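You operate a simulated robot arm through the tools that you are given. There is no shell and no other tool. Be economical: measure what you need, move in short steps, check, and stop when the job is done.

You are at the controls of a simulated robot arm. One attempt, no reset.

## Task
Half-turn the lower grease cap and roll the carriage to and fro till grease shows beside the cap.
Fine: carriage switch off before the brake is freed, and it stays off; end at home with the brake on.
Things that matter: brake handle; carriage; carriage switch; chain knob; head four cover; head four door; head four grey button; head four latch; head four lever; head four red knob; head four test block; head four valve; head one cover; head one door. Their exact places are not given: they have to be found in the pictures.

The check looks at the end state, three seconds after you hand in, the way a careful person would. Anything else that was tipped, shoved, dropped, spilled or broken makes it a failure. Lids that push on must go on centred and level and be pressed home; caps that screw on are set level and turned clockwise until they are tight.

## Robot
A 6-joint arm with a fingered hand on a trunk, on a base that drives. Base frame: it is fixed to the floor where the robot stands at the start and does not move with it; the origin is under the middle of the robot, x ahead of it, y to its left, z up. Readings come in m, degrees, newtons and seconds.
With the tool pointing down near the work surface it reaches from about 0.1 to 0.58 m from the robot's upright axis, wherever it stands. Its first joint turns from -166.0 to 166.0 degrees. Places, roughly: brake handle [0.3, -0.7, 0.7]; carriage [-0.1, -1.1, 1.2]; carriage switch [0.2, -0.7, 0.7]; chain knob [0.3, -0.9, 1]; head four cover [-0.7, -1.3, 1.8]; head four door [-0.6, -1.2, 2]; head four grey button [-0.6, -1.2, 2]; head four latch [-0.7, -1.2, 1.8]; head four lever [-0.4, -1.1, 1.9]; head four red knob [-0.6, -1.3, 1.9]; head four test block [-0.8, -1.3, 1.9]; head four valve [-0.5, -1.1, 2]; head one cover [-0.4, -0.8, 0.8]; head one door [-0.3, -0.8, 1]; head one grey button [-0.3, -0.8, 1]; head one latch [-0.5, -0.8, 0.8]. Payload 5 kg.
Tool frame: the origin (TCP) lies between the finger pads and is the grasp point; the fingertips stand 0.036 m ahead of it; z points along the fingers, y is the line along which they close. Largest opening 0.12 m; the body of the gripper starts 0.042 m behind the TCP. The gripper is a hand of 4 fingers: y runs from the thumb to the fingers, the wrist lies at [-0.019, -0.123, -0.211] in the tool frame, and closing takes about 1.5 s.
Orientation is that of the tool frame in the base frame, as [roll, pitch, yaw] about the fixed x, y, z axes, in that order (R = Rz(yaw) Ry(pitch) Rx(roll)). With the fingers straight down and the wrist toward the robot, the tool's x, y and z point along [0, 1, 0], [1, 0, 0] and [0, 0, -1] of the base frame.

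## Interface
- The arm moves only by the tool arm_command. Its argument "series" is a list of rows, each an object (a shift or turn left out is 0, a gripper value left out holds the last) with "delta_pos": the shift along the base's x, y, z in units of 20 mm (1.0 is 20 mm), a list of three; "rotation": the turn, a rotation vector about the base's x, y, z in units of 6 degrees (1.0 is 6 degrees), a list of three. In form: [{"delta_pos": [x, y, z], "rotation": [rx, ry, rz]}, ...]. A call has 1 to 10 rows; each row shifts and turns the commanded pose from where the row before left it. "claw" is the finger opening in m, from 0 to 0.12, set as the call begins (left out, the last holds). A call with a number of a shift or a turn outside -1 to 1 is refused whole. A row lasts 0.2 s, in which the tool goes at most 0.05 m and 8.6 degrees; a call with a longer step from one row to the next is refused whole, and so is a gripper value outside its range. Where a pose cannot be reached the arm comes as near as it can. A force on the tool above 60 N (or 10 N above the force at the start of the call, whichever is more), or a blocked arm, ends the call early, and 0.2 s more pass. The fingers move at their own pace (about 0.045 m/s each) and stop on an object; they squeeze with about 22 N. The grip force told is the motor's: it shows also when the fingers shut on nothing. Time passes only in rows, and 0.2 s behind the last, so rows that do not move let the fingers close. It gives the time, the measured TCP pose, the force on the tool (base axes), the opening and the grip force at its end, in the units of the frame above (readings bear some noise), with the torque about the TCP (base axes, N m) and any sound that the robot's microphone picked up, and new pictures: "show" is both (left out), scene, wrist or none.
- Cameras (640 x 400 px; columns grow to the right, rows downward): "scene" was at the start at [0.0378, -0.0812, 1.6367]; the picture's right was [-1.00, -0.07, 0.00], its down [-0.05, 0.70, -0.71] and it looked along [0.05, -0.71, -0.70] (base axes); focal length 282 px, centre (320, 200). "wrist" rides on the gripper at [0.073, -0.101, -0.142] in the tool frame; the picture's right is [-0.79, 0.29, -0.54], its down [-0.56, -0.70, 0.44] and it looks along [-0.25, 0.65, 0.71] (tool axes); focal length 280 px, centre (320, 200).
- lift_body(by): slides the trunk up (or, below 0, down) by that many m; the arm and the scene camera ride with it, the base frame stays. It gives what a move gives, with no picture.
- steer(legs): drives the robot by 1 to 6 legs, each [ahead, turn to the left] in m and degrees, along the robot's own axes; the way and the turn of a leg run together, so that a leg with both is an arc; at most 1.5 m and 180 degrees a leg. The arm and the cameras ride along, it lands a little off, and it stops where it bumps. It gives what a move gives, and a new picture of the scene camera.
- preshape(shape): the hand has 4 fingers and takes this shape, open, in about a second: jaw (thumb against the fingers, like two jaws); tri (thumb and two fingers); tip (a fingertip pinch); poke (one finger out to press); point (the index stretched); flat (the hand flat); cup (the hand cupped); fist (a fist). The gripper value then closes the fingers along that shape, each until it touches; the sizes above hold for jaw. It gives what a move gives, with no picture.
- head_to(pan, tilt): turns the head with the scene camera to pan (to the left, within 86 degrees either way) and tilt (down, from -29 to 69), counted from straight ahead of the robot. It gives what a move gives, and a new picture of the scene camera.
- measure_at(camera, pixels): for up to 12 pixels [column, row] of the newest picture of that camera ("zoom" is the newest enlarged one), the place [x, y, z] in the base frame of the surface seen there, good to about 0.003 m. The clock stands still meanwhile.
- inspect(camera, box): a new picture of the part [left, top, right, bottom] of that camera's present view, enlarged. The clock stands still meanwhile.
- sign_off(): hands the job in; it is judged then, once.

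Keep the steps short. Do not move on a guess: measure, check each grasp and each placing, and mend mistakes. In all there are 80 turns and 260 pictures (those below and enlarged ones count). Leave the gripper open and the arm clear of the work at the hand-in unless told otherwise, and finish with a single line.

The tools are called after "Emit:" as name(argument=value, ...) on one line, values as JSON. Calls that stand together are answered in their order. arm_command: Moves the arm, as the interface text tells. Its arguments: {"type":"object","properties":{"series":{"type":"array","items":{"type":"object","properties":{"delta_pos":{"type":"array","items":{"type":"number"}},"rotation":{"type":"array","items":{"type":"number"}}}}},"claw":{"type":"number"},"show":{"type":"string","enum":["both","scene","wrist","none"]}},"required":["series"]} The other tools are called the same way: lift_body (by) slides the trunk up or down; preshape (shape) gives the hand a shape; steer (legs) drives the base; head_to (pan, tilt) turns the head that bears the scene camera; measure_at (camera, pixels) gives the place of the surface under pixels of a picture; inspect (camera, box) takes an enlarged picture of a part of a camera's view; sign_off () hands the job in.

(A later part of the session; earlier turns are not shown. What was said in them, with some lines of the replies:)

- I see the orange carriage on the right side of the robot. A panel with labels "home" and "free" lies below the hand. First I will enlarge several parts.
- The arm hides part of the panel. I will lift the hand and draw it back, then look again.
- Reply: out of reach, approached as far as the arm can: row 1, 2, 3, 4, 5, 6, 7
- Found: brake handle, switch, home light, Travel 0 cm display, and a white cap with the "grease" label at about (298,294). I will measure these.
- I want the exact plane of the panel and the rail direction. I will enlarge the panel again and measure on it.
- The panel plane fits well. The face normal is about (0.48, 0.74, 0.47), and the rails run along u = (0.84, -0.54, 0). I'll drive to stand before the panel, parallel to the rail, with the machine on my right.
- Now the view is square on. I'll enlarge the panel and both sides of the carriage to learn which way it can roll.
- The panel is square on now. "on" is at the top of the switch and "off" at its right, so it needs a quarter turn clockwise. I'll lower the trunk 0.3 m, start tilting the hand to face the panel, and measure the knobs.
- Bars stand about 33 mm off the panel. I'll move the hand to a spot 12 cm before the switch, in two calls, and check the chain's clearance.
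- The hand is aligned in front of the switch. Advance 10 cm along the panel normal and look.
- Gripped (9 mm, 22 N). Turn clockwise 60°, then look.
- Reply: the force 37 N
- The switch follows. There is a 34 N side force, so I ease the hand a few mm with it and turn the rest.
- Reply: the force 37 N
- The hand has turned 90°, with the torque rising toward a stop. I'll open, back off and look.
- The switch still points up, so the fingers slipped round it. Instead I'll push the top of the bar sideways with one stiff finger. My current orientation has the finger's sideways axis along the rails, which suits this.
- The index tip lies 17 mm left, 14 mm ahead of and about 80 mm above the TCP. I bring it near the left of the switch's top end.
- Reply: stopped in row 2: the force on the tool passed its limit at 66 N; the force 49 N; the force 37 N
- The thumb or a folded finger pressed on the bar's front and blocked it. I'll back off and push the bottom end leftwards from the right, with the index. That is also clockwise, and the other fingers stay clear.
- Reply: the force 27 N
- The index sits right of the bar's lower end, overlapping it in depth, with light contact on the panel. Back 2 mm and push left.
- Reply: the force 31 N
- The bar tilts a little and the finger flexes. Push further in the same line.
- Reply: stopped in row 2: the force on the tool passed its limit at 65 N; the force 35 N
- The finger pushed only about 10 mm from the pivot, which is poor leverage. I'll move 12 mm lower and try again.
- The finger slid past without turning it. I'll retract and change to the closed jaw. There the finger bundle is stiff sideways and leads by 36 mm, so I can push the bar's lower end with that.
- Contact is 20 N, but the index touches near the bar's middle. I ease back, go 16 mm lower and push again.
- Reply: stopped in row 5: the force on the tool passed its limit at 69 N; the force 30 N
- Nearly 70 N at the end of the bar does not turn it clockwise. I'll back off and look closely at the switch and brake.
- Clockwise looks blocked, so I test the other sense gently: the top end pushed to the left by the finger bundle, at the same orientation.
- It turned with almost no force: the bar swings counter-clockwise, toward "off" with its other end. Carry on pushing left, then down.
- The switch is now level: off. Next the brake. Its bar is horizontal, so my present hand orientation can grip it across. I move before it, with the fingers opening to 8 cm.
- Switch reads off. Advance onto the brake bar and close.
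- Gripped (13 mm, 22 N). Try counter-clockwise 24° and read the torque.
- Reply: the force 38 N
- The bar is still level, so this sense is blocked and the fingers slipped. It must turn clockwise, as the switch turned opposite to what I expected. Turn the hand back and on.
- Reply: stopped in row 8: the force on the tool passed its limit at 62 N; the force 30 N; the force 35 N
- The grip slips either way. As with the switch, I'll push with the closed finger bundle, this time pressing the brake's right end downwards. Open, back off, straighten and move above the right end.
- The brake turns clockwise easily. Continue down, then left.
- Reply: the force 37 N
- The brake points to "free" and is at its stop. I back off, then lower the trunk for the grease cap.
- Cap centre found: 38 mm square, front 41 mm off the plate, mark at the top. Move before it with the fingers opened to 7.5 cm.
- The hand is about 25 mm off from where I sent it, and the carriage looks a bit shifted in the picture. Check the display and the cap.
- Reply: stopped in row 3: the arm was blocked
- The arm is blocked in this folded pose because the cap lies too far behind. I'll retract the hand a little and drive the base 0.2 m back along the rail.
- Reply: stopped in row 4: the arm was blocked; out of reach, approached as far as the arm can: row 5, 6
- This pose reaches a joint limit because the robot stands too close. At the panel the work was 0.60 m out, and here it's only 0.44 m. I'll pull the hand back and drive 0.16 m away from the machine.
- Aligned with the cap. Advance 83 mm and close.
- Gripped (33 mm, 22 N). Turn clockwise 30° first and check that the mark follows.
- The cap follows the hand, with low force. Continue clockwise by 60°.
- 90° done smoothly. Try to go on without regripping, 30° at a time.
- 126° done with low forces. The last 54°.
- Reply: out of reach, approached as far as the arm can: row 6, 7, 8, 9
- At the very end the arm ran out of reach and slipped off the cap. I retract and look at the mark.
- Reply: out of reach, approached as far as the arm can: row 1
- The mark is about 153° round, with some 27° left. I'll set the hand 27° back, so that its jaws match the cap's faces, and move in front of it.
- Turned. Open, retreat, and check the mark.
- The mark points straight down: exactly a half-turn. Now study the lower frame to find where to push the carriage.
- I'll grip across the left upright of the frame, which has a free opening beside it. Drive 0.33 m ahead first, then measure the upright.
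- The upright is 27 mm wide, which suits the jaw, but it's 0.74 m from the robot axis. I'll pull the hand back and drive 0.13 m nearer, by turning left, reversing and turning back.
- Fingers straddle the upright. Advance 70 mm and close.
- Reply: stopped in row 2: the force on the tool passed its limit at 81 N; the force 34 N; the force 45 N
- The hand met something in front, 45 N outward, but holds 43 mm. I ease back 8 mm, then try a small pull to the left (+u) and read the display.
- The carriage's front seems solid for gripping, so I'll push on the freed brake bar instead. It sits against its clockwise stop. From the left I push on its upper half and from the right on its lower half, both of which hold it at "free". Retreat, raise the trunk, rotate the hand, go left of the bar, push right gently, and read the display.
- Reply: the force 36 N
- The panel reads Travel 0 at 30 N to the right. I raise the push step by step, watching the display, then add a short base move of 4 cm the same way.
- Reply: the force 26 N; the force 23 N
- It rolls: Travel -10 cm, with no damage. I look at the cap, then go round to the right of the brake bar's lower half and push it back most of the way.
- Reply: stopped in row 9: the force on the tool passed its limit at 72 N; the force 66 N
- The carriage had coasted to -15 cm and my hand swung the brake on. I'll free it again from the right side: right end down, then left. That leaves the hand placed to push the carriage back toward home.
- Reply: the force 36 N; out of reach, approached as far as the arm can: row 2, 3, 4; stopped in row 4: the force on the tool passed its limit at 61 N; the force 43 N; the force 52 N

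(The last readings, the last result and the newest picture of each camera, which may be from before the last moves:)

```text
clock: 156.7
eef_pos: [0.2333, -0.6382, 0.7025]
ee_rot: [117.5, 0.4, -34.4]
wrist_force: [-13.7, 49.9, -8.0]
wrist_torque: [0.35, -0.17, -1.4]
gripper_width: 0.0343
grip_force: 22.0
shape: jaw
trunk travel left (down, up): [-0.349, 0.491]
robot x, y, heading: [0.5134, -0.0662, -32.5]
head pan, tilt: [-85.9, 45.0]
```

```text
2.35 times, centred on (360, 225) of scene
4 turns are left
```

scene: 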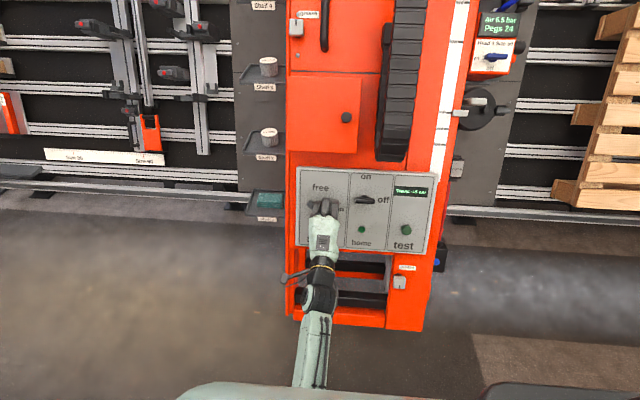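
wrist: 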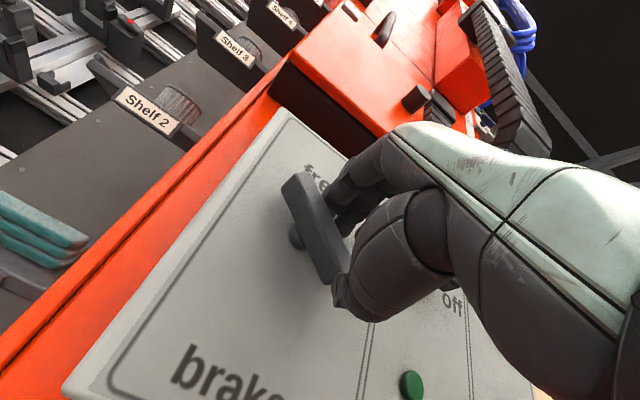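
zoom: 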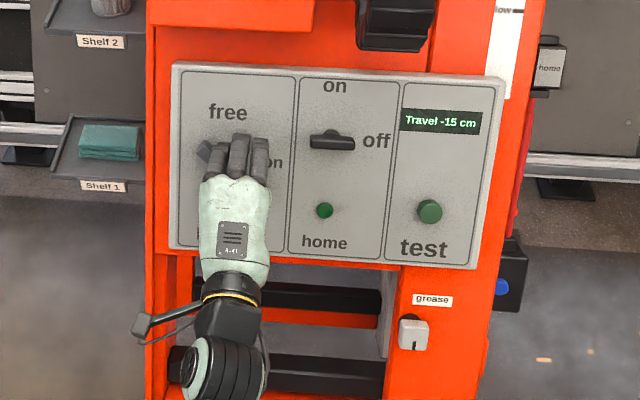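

The bar's end slipped between the thumb and the fingers (31 mm gap). I back out and close the fingers afresh, and lower the trunk for more reach. Then I come in right of the bar's lower end, turn it to free, and push home with the base.

Emit:
arm_command(series=[{"delta_pos": [-0.42, 0.271, 0]}, {"delta_pos": [0.432, 0.67, 0.42]}, {"delta_pos": [0.432, 0.67, 0.42]}, {"delta_pos": [0.432, 0.67, 0.42]}, {"delta_pos": [0.432, 0.67, 0.42]}, {"delta_pos": [0.432, 0.67, 0.42]}], claw=0.07, show="none")

Emit:
lift_body(by=-0.12)

Emit:
arm_command(series=[{"delta_pos": [0, 0, 1]}, {"delta_pos": [0, 0, 1]}, {"delta_pos": [0, 0, 1]}, {"delta_pos": [0, 0, 1]}, {"delta_pos": [0, 0, 1]}, {"delta_pos": [0, 0, 1]}, {"delta_pos": [-0.84, 0.542, 0]}, {"delta_pos": [-0.84, 0.542, 0]}, {"delta_pos": [-0.84, 0.542, 0]}], claw=0, show="scene")

Emit:
arm_command(series=[{"delta_pos": [-0.434, -0.673, -0.422]}, {"delta_pos": [-0.434, -0.673, -0.422]}, {"delta_pos": [-0.434, -0.673, -0.422]}, {"delta_pos": [-0.434, -0.673, -0.422]}, {"delta_pos": [-0.434, -0.673, -0.422]}], show="wrist")

Emit:
arm_command(series=[{"delta_pos": [0.5, -0.323, 0]}, {"delta_pos": [0.5, -0.323, 0]}, {"delta_pos": [0.5, -0.323, 0]}, {"delta_pos": [0.5, -0.323, 0]}, {"delta_pos": [0.5, -0.323, 0]}, {"delta_pos": [0.5, -0.323, 0]}], show="wrist")

Emit:
steer(legs=[[0.12, 0]])

Emit:
arm_command(series=[{}, {}, {}], show="wrist")

Emit:
inspect(camera="scene", box=[220, 110, 480, 290])

```text
clock: 158.1
eef_pos: [0.2756, -0.5707, 0.7426]
ee_rot: [117.6, 0.6, -34.1]
wrist_force: [0.0, -0.6, 0.5]
wrist_torque: [0.01, -0.03, -0.03]
gripper_width: 0.0697
grip_force: 0.0
shape: jaw
out of reach, approached as far as the arm can: row 1
trunk travel left (down, up): [-0.349, 0.491]
robot x, y, heading: [0.5169, -0.0709, -32.0]
head pan, tilt: [-85.9, 45.0]
```

```text
clock: 159.6
eef_pos: [0.2747, -0.5714, 0.6227]
ee_rot: [117.6, 0.7, -34.3]
wrist_force: [0.4, 0.3, 0.1]
wrist_torque: [0.01, -0.01, -0.01]
gripper_width: 0.0695
grip_force: 0.0
shape: jaw
trunk travel left (down, up): [-0.229, 0.611]
robot x, y, heading: [0.5122, -0.0647, -32.4]
head pan, tilt: [-85.9, 45.0]
```

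```text
clock: 161.6
eef_pos: [0.2235, -0.5384, 0.7413]
ee_rot: [117.6, 0.6, -34.1]
wrist_force: [0.5, -1.0, 1.0]
wrist_torque: [-0.02, -0.02, 0.03]
gripper_width: 0.0
grip_force: 22.0
shape: jaw
trunk travel left (down, up): [-0.229, 0.611]
robot x, y, heading: [0.5152, -0.0667, -32.2]
head pan, tilt: [-85.9, 45.0]
```

scene: 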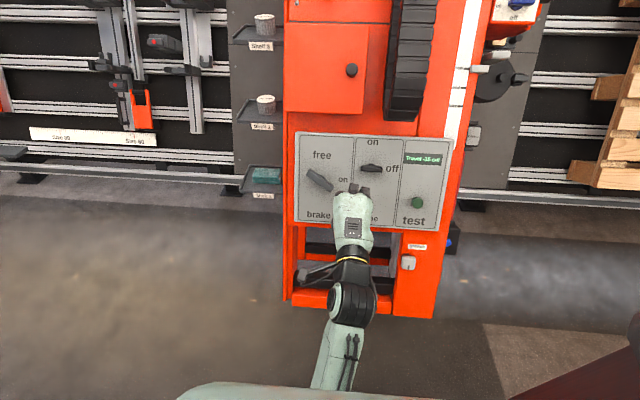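

```text
clock: 162.8
eef_pos: [0.1809, -0.6073, 0.7009]
ee_rot: [117.6, 0.7, -34.1]
wrist_force: [-0.4, -0.1, 0.7]
wrist_torque: [-0.01, 0.01, 0.0]
gripper_width: 0.0
grip_force: 21.9
shape: jaw
trunk travel left (down, up): [-0.229, 0.611]
robot x, y, heading: [0.5123, -0.0695, -32.5]
head pan, tilt: [-85.9, 45.0]
```

wrist: 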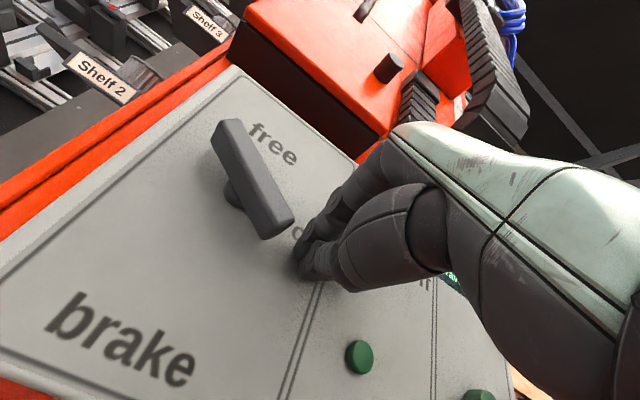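

```text
clock: 164.2
eef_pos: [0.2275, -0.6394, 0.7021]
ee_rot: [117.5, 0.9, -34.8]
wrist_force: [-1.1, 1.3, 0.4]
wrist_torque: [0.0, -0.02, 0.0]
gripper_width: 0.0001
grip_force: 22.2
shape: jaw
trunk travel left (down, up): [-0.229, 0.611]
robot x, y, heading: [0.5163, -0.0617, -32.6]
head pan, tilt: [-85.9, 45.0]
stopped in row 6: the force on the tool passed its limit at 63 N (the readings are from after the stop); the commanded pose is now the measured one
```

wrist: 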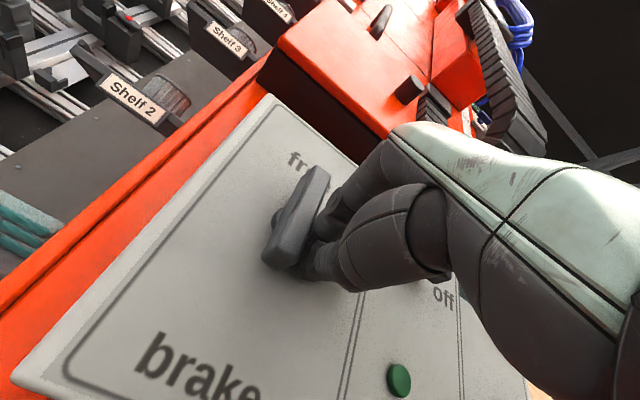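

```text
clock: 165.1
eef_pos: [0.242, -0.6474, 0.7016]
ee_rot: [117.7, 1.5, -36.5]
wrist_force: [0.4, 0.6, 0.6]
wrist_torque: [0.03, 0.01, -0.02]
gripper_width: 0.0
grip_force: 22.0
shape: jaw
trunk travel left (down, up): [-0.229, 0.611]
robot x, y, heading: [0.539, -0.0826, -32.8]
head pan, tilt: [-85.9, 45.0]
stopped in leg 1: the force on the tool passed its limit at 79 N (the readings are from after the stop); the commanded pose is now the measured one
```

scene: 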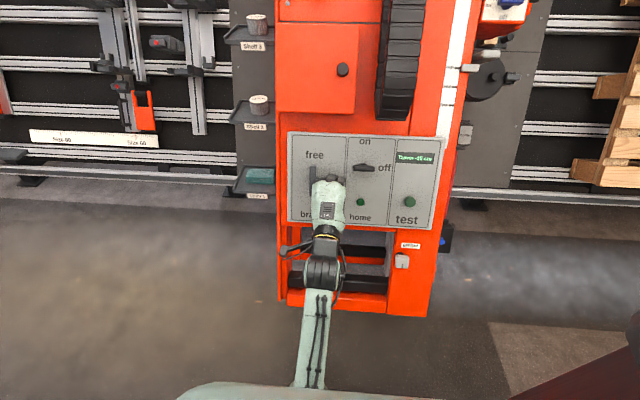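

```text
clock: 165.9
eef_pos: [0.2416, -0.6473, 0.7006]
ee_rot: [117.6, 1.5, -36.3]
wrist_force: [0.8, -0.1, 1.0]
wrist_torque: [0.02, 0.03, 0.03]
gripper_width: 0.0
grip_force: 21.9
shape: jaw
trunk travel left (down, up): [-0.229, 0.611]
robot x, y, heading: [0.5373, -0.0841, -32.9]
head pan, tilt: [-85.9, 45.0]
```

wrist: 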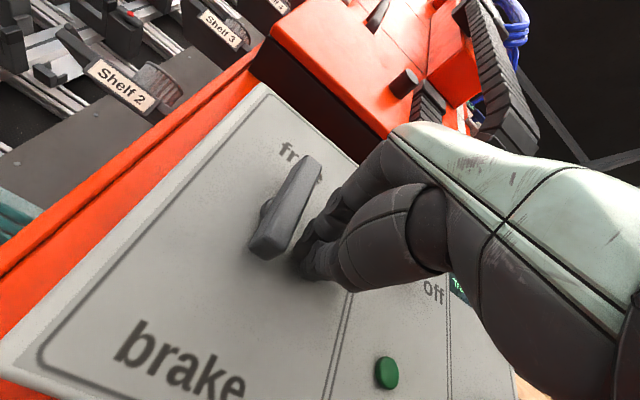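

```text
2.22 times, centred on (350, 200) of scene
3 turns are left
```

zoom: 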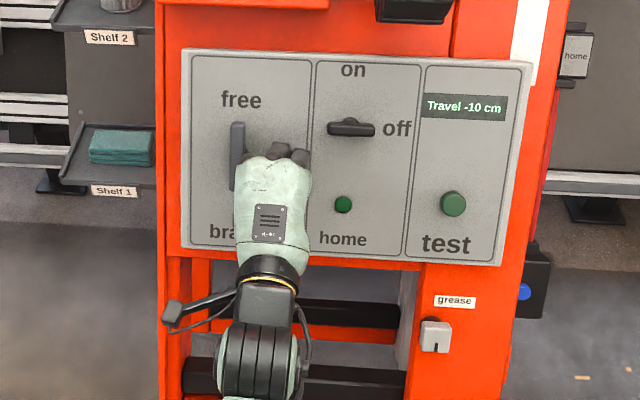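

The brake is free again and the carriage is at -10 cm. I push on with the arm, slowly and in short calls, about 11 cm, then read the display and look at the cap.

Emit:
arm_command(series=[{"delta_pos": [0.3, -0.04, 0.07]}, {"delta_pos": [0.23, -0.149, 0]}, {"delta_pos": [0.23, -0.149, 0]}, {"delta_pos": [0.23, -0.149, 0]}, {"delta_pos": [0.23, -0.149, 0]}], show="none")

Emit:
arm_command(series=[{"delta_pos": [0.23, -0.149, 0]}, {"delta_pos": [0.23, -0.149, 0]}, {"delta_pos": [0.23, -0.149, 0]}, {"delta_pos": [0.23, -0.149, 0]}, {"delta_pos": [0.23, -0.149, 0]}], show="none")

Emit:
arm_command(series=[{"delta_pos": [0.23, -0.149, 0]}, {"delta_pos": [0.23, -0.149, 0]}, {"delta_pos": [0.23, -0.149, 0]}, {"delta_pos": [0.23, -0.149, 0]}, {"delta_pos": [0.23, -0.149, 0]}], show="none")

Emit:
arm_command(series=[{"delta_pos": [0.23, -0.149, 0]}, {"delta_pos": [0.23, -0.149, 0]}, {"delta_pos": [0.23, -0.149, 0]}, {"delta_pos": [0.23, -0.149, 0]}, {"delta_pos": [0.23, -0.149, 0]}, {}, {}], show="both")

Emit:
inspect(camera="scene", box=[220, 110, 480, 290])

Emit:
measure_at(camera="zoom", pixels=[[345, 205], [350, 128], [450, 203]])

```text
clock: 167.1
eef_pos: [0.2653, -0.6582, 0.7023]
ee_rot: [117.7, 1.4, -36.3]
wrist_force: [-22.2, 12.7, 0.2]
wrist_torque: [-0.1, -0.16, -0.28]
gripper_width: 0.0001
grip_force: 22.3
shape: jaw
trunk travel left (down, up): [-0.229, 0.611]
robot x, y, heading: [0.5401, -0.0862, -32.8]
head pan, tilt: [-85.9, 45.0]
```

```text
clock: 168.3
eef_pos: [0.286, -0.6722, 0.7014]
ee_rot: [117.6, 1.5, -36.7]
wrist_force: [-20.3, 16.3, -0.2]
wrist_torque: [-0.13, -0.14, -0.23]
gripper_width: 0.0001
grip_force: 22.6
shape: jaw
trunk travel left (down, up): [-0.229, 0.611]
robot x, y, heading: [0.5385, -0.0838, -33.2]
head pan, tilt: [-85.9, 45.0]
```

```text
clock: 169.5
eef_pos: [0.3147, -0.6919, 0.7022]
ee_rot: [117.6, 1.5, -36.3]
wrist_force: [-0.2, -0.1, -0.5]
wrist_torque: [0.01, 0.0, 0.0]
gripper_width: 0.0
grip_force: 21.9
shape: jaw
trunk travel left (down, up): [-0.229, 0.611]
robot x, y, heading: [0.5388, -0.0851, -32.6]
head pan, tilt: [-85.9, 45.0]
```

```text
clock: 171.1
eef_pos: [0.3358, -0.7067, 0.702]
ee_rot: [117.5, 1.3, -36.1]
wrist_force: [0.8, -0.6, 0.5]
wrist_torque: [-0.03, 0.01, -0.01]
gripper_width: 0.0001
grip_force: 21.6
shape: jaw
trunk travel left (down, up): [-0.229, 0.611]
robot x, y, heading: [0.5392, -0.0821, -32.8]
head pan, tilt: [-85.9, 45.0]
```

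scene: 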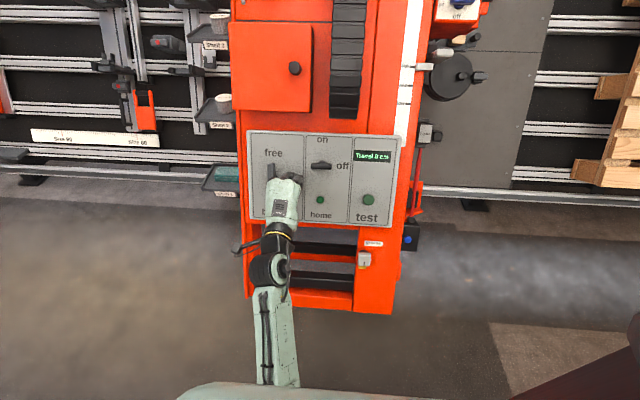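
wrist: 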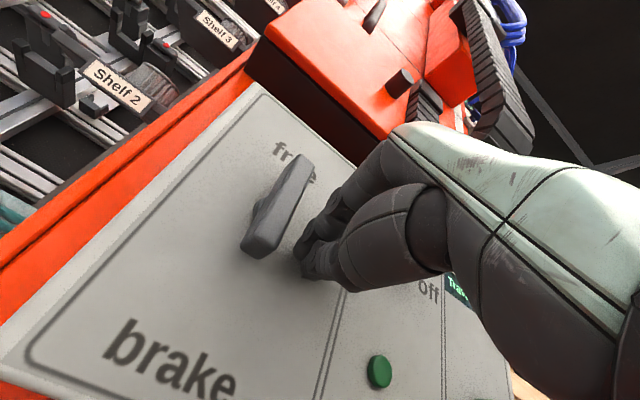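

```text
2.22 times, centred on (350, 200) of scene
```

zoom: 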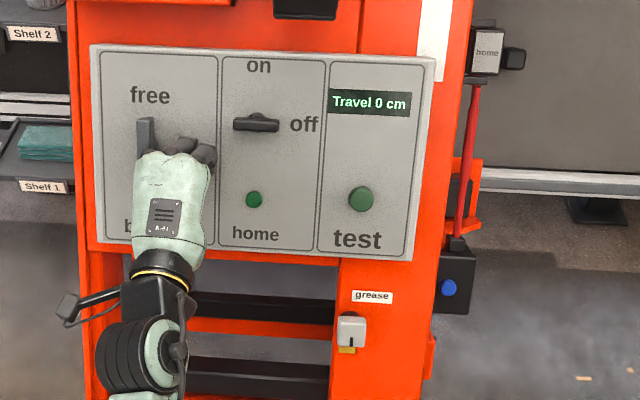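

```text
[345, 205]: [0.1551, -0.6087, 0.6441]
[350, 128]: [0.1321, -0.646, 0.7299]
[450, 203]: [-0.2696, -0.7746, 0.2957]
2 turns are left
```

Grease now shows under the cap and the display reads 0, but the home light is out. By the panel features the carriage stands about 1.2 cm past home. I nudge it back slowly from the left, look, then swing the brake on by sweeping its lower end to the right, retract and look again.

Emit:
arm_command(series=[{"delta_pos": [-0.42, 0.271, 0]}, {"delta_pos": [0.42, 0.651, 0.408]}, {"delta_pos": [0.42, 0.651, 0.408]}, {"delta_pos": [0.42, 0.651, 0.408]}, {"delta_pos": [0.42, 0.651, 0.408]}], show="none")

Emit:
steer(legs=[[0.09, 0]])

Emit:
arm_command(series=[{"delta_pos": [-0.062, -0.557, 0.953], "rotation": [0, 0, 0.23]}, {"delta_pos": [-0.272, -0.421, 0.953], "rotation": [0, 0, 0.23]}, {"delta_pos": [-0.42, -0.651, -0.408]}, {"delta_pos": [-0.42, -0.651, -0.408]}, {"delta_pos": [-0.42, -0.651, -0.408]}, {"delta_pos": [-0.42, -0.651, -0.408]}], show="none")

Emit:
arm_command(series=[{"delta_pos": [-0.42, 0.271, 0]}, {"delta_pos": [-0.42, 0.271, 0]}, {"delta_pos": [-0.126, 0.081, 0]}, {"delta_pos": [-0.126, 0.081, 0]}, {"delta_pos": [-0.126, 0.081, 0]}, {"delta_pos": [-0.126, 0.081, 0]}, {"delta_pos": [-0.126, 0.081, 0]}, {"delta_pos": [-0.126, 0.081, 0]}], show="none")

Emit:
arm_command(series=[{"delta_pos": [-0.118, 0.076, 0]}, {"delta_pos": [-0.118, 0.076, 0]}, {"delta_pos": [-0.118, 0.076, 0]}, {"delta_pos": [-0.118, 0.076, 0]}, {"delta_pos": [-0.118, 0.076, 0]}, {}, {}], show="none")

Emit:
inspect(camera="scene", box=[200, 110, 460, 290])

Emit:
arm_command(series=[{"delta_pos": [0.63, -0.407, 0]}, {"delta_pos": [0.63, -0.407, 0]}, {"delta_pos": [0.4, 0.62, 0.388]}, {"delta_pos": [0.4, 0.62, 0.388]}, {"delta_pos": [0.4, 0.62, 0.388]}, {"delta_pos": [0.574, 0.2, -0.907]}, {"delta_pos": [0.574, 0.2, -0.907]}, {"delta_pos": [-0.4, -0.62, -0.388]}, {"delta_pos": [-0.4, -0.62, -0.388]}, {"delta_pos": [-0.4, -0.62, -0.388]}], show="none")

Emit:
arm_command(series=[{"delta_pos": [-0.5775, 0.3726, 0]}, {"delta_pos": [-0.5775, 0.3726, 0]}, {"delta_pos": [-0.5775, 0.3726, 0]}, {"delta_pos": [-0.5775, 0.3726, 0]}, {"delta_pos": [-0.5775, 0.3726, 0]}, {"delta_pos": [-0.5775, 0.3726, 0]}, {"delta_pos": [-0.5775, 0.3726, 0]}, {"delta_pos": [-0.5775, 0.3726, 0]}, {"delta_pos": [-0.076, -0.117, 0.265]}], show="wrist")

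Emit:
arm_command(series=[{"delta_pos": [0.48, 0.744, 0.466]}, {"delta_pos": [0.48, 0.744, 0.466]}, {"delta_pos": [0.48, 0.744, 0.466]}, {"delta_pos": [0.48, 0.744, 0.466]}, {"delta_pos": [0.48, 0.744, 0.466]}, {"delta_pos": [0.25, 0.4, -0.88]}, {"delta_pos": [0.25, 0.4, -0.88]}, {"delta_pos": [0.25, 0.4, -0.88]}], show="wrist")

Emit:
inspect(camera="scene", box=[200, 110, 460, 290])

```text
clock: 172.3
eef_pos: [0.3616, -0.648, 0.7339]
ee_rot: [117.6, 1.5, -36.3]
wrist_force: [0.7, -1.0, 0.4]
wrist_torque: [0.03, -0.04, 0.0]
gripper_width: 0.0
grip_force: 22.2
shape: jaw
trunk travel left (down, up): [-0.229, 0.611]
robot x, y, heading: [0.5379, -0.0828, -32.8]
head pan, tilt: [-85.9, 45.0]
```

```text
clock: 173.4
eef_pos: [0.4374, -0.698, 0.7334]
ee_rot: [117.7, 1.5, -36.3]
wrist_force: [-0.3, -0.5, 0.0]
wrist_torque: [0.01, -0.02, 0.02]
gripper_width: 0.0
grip_force: 21.8
shape: jaw
trunk travel left (down, up): [-0.229, 0.611]
robot x, y, heading: [0.6177, -0.1315, -32.9]
head pan, tilt: [-85.9, 45.0]
```

scene: 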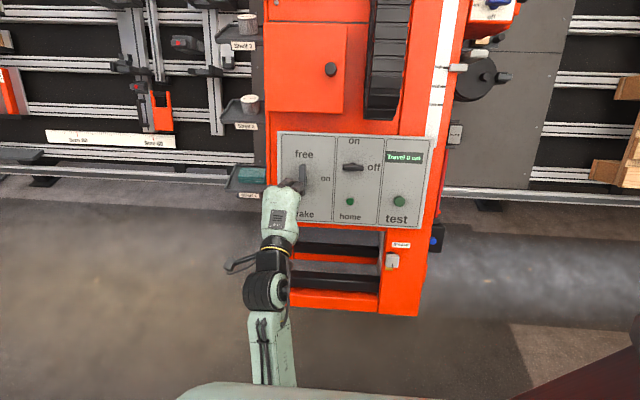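

```text
clock: 174.8
eef_pos: [0.3996, -0.7647, 0.7502]
ee_rot: [116.5, 1.5, -33.5]
wrist_force: [18.7, 32.1, 26.6]
wrist_torque: [0.62, 0.73, -1.31]
gripper_width: 0.0
grip_force: 21.9
shape: jaw
trunk travel left (down, up): [-0.229, 0.611]
robot x, y, heading: [0.6138, -0.133, -32.7]
head pan, tilt: [-85.9, 45.0]
```

```text
clock: 175.5
eef_pos: [0.3887, -0.7582, 0.7511]
ee_rot: [116.2, 1.0, -32.8]
wrist_force: [22.5, 23.3, 12.1]
wrist_torque: [0.58, 0.29, -0.83]
gripper_width: 0.0
grip_force: 21.7
shape: jaw
trunk travel left (down, up): [-0.229, 0.611]
robot x, y, heading: [0.6134, -0.1329, -32.4]
head pan, tilt: [-85.9, 45.0]
stopped in row 3: the force on the tool passed its limit at 62 N (the readings are from after the stop); the commanded pose is now the measured one
```

```text
clock: 177.1
eef_pos: [0.3776, -0.7499, 0.7503]
ee_rot: [116.5, 1.1, -32.9]
wrist_force: [15.3, 33.8, 18.0]
wrist_torque: [0.53, 0.57, -1.18]
gripper_width: 0.0
grip_force: 21.6
shape: jaw
trunk travel left (down, up): [-0.229, 0.611]
robot x, y, heading: [0.615, -0.1329, -32.7]
head pan, tilt: [-85.9, 45.0]
```

```text
2.22 times, centred on (330, 200) of scene
```

zoom: 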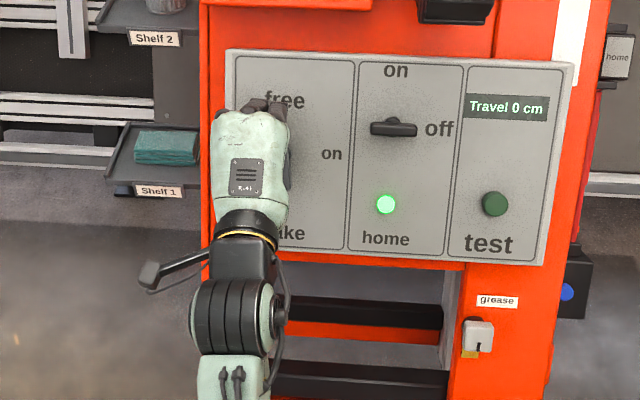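

```text
clock: 179.3
eef_pos: [0.4237, -0.7622, 0.7092]
ee_rot: [116.9, 1.0, -32.8]
wrist_force: [-0.3, 0.0, 0.5]
wrist_torque: [-0.01, 0.05, 0.03]
gripper_width: 0.0002
grip_force: 22.2
shape: jaw
trunk travel left (down, up): [-0.229, 0.611]
robot x, y, heading: [0.615, -0.1307, -32.4]
head pan, tilt: [-85.9, 45.0]
```

```text
clock: 180.2
eef_pos: [0.3912, -0.74, 0.7086]
ee_rot: [116.9, 0.5, -31.8]
wrist_force: [9.6, 2.8, -0.3]
wrist_torque: [-0.01, 0.12, -0.16]
gripper_width: 0.0
grip_force: 22.6
shape: jaw
trunk travel left (down, up): [-0.229, 0.611]
robot x, y, heading: [0.6134, -0.1349, -32.2]
head pan, tilt: [-85.9, 45.0]
stopped in row 4: the force on the tool passed its limit at 63 N (the readings are from after the stop); the commanded pose is now the measured one
```

wrist: 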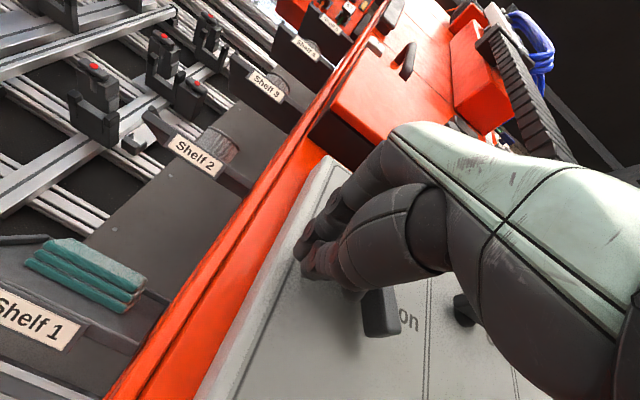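

```text
clock: 182.0
eef_pos: [0.4542, -0.6393, 0.7023]
ee_rot: [116.8, 0.6, -31.8]
wrist_force: [0.0, 0.6, -0.7]
wrist_torque: [-0.05, 0.01, 0.05]
gripper_width: 0.0003
grip_force: 21.9
shape: jaw
trunk travel left (down, up): [-0.229, 0.611]
robot x, y, heading: [0.6152, -0.1336, -32.2]
head pan, tilt: [-85.9, 45.0]
```

wrist: 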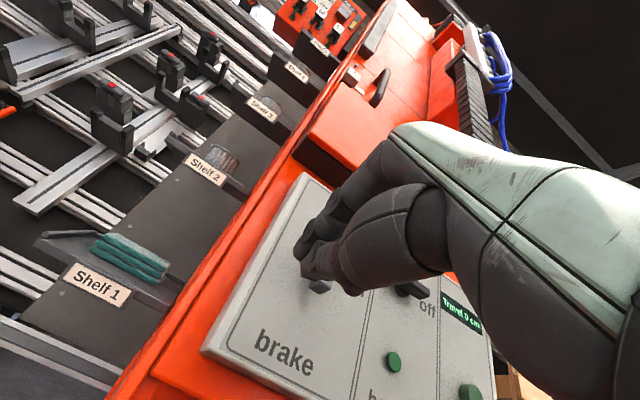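

```text
2.22 times, centred on (330, 200) of scene
1 turns are left
```

zoom: 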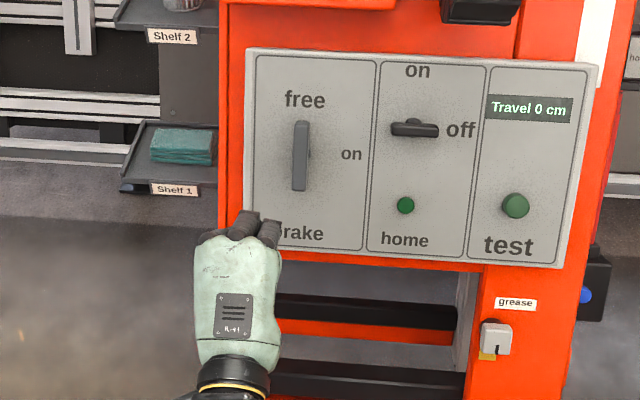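

Last turn. The nudge lit the home light, but my brake sweep pushed near the pivot and moved the carriage about 1 cm to the right, with the brake still free. I creep it back from the right on the lower half, then swing the brake on from the right on its upper half as I did with the switch. After that I retract, open the hand and hand in.

Emit:
arm_command(series=[{"delta_pos": [-0.872, 0.308, 0.406]}, {"delta_pos": [-0.872, 0.308, 0.406]}, {"delta_pos": [-0.872, 0.308, 0.406]}, {"delta_pos": [-0.872, 0.308, 0.406]}, {"delta_pos": [-0.872, 0.308, 0.406]}, {"delta_pos": [-0.872, 0.308, 0.406]}], show="none")

Emit:
arm_command(series=[{"delta_pos": [-0.424, -0.657, -0.412]}, {"delta_pos": [-0.424, -0.657, -0.412]}, {"delta_pos": [-0.424, -0.657, -0.412]}, {"delta_pos": [-0.424, -0.657, -0.412]}, {"delta_pos": [-0.424, -0.657, -0.412]}, {"delta_pos": [-0.424, -0.657, -0.412]}], show="none")

Emit:
arm_command(series=[{"delta_pos": [0.336, -0.217, 0]}, {"delta_pos": [0.336, -0.217, 0]}, {"delta_pos": [0.143, -0.092, 0]}, {"delta_pos": [0.143, -0.092, 0]}, {"delta_pos": [0.143, -0.092, 0]}, {"delta_pos": [0.143, -0.092, 0]}, {"delta_pos": [0.143, -0.092, 0]}, {"delta_pos": [0.143, -0.092, 0]}, {"delta_pos": [0.143, -0.092, 0]}, {"delta_pos": [0.143, -0.092, 0]}], show="none")

Emit:
arm_command(series=[{}, {}, {}], show="none")

Emit:
arm_command(series=[{"delta_pos": [-0.84, 0.542, 0]}, {"delta_pos": [0.48, 0.744, 0.466]}, {"delta_pos": [0.48, 0.744, 0.466]}, {"delta_pos": [0.48, 0.744, 0.466]}, {"delta_pos": [-0.317, -0.292, 0.797]}, {"delta_pos": [-0.317, -0.292, 0.797]}, {"delta_pos": [-0.317, -0.292, 0.797]}, {"delta_pos": [-0.48, -0.744, -0.466]}, {"delta_pos": [-0.48, -0.744, -0.466]}, {"delta_pos": [-0.48, -0.744, -0.466]}], show="none")

Emit:
arm_command(series=[{"delta_pos": [0.4725, -0.305, 0]}, {"delta_pos": [0.4725, -0.305, 0]}, {"delta_pos": [0.4725, -0.305, 0]}, {"delta_pos": [0.4725, -0.305, 0]}, {"delta_pos": [0.4725, -0.305, 0]}, {"delta_pos": [0.4725, -0.305, 0]}, {"delta_pos": [0.4725, -0.305, 0]}, {"delta_pos": [0.4725, -0.305, 0]}, {"delta_pos": [0.0758, 0.1175, -0.2655]}, {"delta_pos": [0.0758, 0.1175, -0.2655]}], show="none")

Emit:
arm_command(series=[{"delta_pos": [-0.04, -0.06, 0.13]}, {"delta_pos": [0.48, 0.744, 0.466]}, {"delta_pos": [0.48, 0.744, 0.466]}, {"delta_pos": [0.48, 0.744, 0.466]}, {"delta_pos": [0.48, 0.744, 0.466]}, {"delta_pos": [0.48, 0.744, 0.466]}, {"delta_pos": [0.48, 0.744, 0.466]}, {"delta_pos": [0.48, 0.744, 0.466]}], show="none")

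Emit:
arm_command(series=[{}, {}, {}, {}, {}], claw=0.1, show="scene")

Emit:
sign_off()

```text
clock: 183.4
eef_pos: [0.3492, -0.6038, 0.7502]
ee_rot: [116.9, 0.6, -31.8]
wrist_force: [0.1, -0.1, 0.0]
wrist_torque: [0.04, 0.0, 0.01]
gripper_width: 0.0
grip_force: 21.6
shape: jaw
trunk travel left (down, up): [-0.229, 0.611]
robot x, y, heading: [0.6152, -0.1376, -32.0]
head pan, tilt: [-85.9, 45.0]
```

```text
clock: 184.8
eef_pos: [0.2988, -0.6823, 0.7006]
ee_rot: [116.8, 0.6, -31.8]
wrist_force: [0.5, 0.7, -0.1]
wrist_torque: [-0.01, 0.02, 0.01]
gripper_width: 0.0
grip_force: 21.8
shape: jaw
trunk travel left (down, up): [-0.229, 0.611]
robot x, y, heading: [0.6162, -0.133, -32.1]
head pan, tilt: [-85.9, 45.0]
```

```text
clock: 187.0
eef_pos: [0.3386, -0.7069, 0.7026]
ee_rot: [116.9, 0.5, -31.6]
wrist_force: [0.5, 0.6, 0.8]
wrist_torque: [0.02, 0.0, -0.03]
gripper_width: 0.0
grip_force: 22.1
shape: jaw
trunk travel left (down, up): [-0.229, 0.611]
robot x, y, heading: [0.6177, -0.1333, -32.0]
head pan, tilt: [-85.9, 45.0]
```

```text
clock: 187.8
eef_pos: [0.3354, -0.7037, 0.7017]
ee_rot: [116.9, 0.6, -31.7]
wrist_force: [-0.8, -0.5, 0.9]
wrist_torque: [0.0, -0.02, 0.01]
gripper_width: 0.0
grip_force: 22.1
shape: jaw
trunk travel left (down, up): [-0.229, 0.611]
robot x, y, heading: [0.6153, -0.1318, -32.0]
head pan, tilt: [-85.9, 45.0]
```

```text
clock: 190.0
eef_pos: [0.3013, -0.7124, 0.7503]
ee_rot: [116.8, 0.6, -31.8]
wrist_force: [7.6, 0.3, 2.6]
wrist_torque: [0.03, 0.19, -0.1]
gripper_width: 0.0
grip_force: 21.7
shape: jaw
trunk travel left (down, up): [-0.229, 0.611]
robot x, y, heading: [0.6142, -0.1312, -32.0]
head pan, tilt: [-85.9, 45.0]
```

```text
clock: 192.2
eef_pos: [0.3787, -0.7549, 0.7426]
ee_rot: [116.5, 0.5, -31.7]
wrist_force: [-0.2, -1.3, 14.3]
wrist_torque: [-0.03, -0.03, 0.0]
gripper_width: 0.0003
grip_force: 21.7
shape: jaw
trunk travel left (down, up): [-0.229, 0.611]
robot x, y, heading: [0.6204, -0.1345, -32.2]
head pan, tilt: [-85.9, 45.0]
```

```text
clock: 194.0
eef_pos: [0.4441, -0.6527, 0.806]
ee_rot: [117.0, 0.6, -31.8]
wrist_force: [-0.7, 0.0, -0.1]
wrist_torque: [0.02, 0.02, -0.01]
gripper_width: 0.0001
grip_force: 21.6
shape: jaw
trunk travel left (down, up): [-0.229, 0.611]
robot x, y, heading: [0.6152, -0.1301, -32.1]
head pan, tilt: [-85.9, 45.0]
```

```text
clock: 195.2
eef_pos: [0.4456, -0.653, 0.8066]
ee_rot: [116.9, 0.6, -31.8]
wrist_force: [-0.9, 0.4, -0.6]
wrist_torque: [0.01, -0.01, -0.01]
gripper_width: 0.1002
grip_force: 0.1
shape: jaw
trunk travel left (down, up): [-0.229, 0.611]
robot x, y, heading: [0.6173, -0.1324, -32.2]
head pan, tilt: [-85.9, 45.0]
```

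scene: 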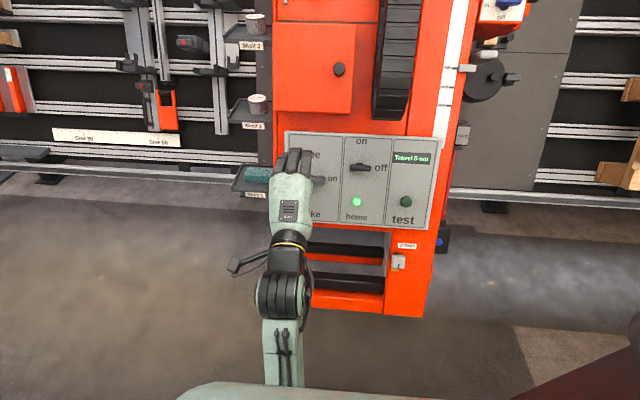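

```text
The job is handed in.
```

Handed in: the lower grease cap is half-turned and grease shows beside it, the switch went off before the brake was freed and stayed off, and in the last picture the home light is lit and the brake bar looks level at "on", though the open hand partly hides it.
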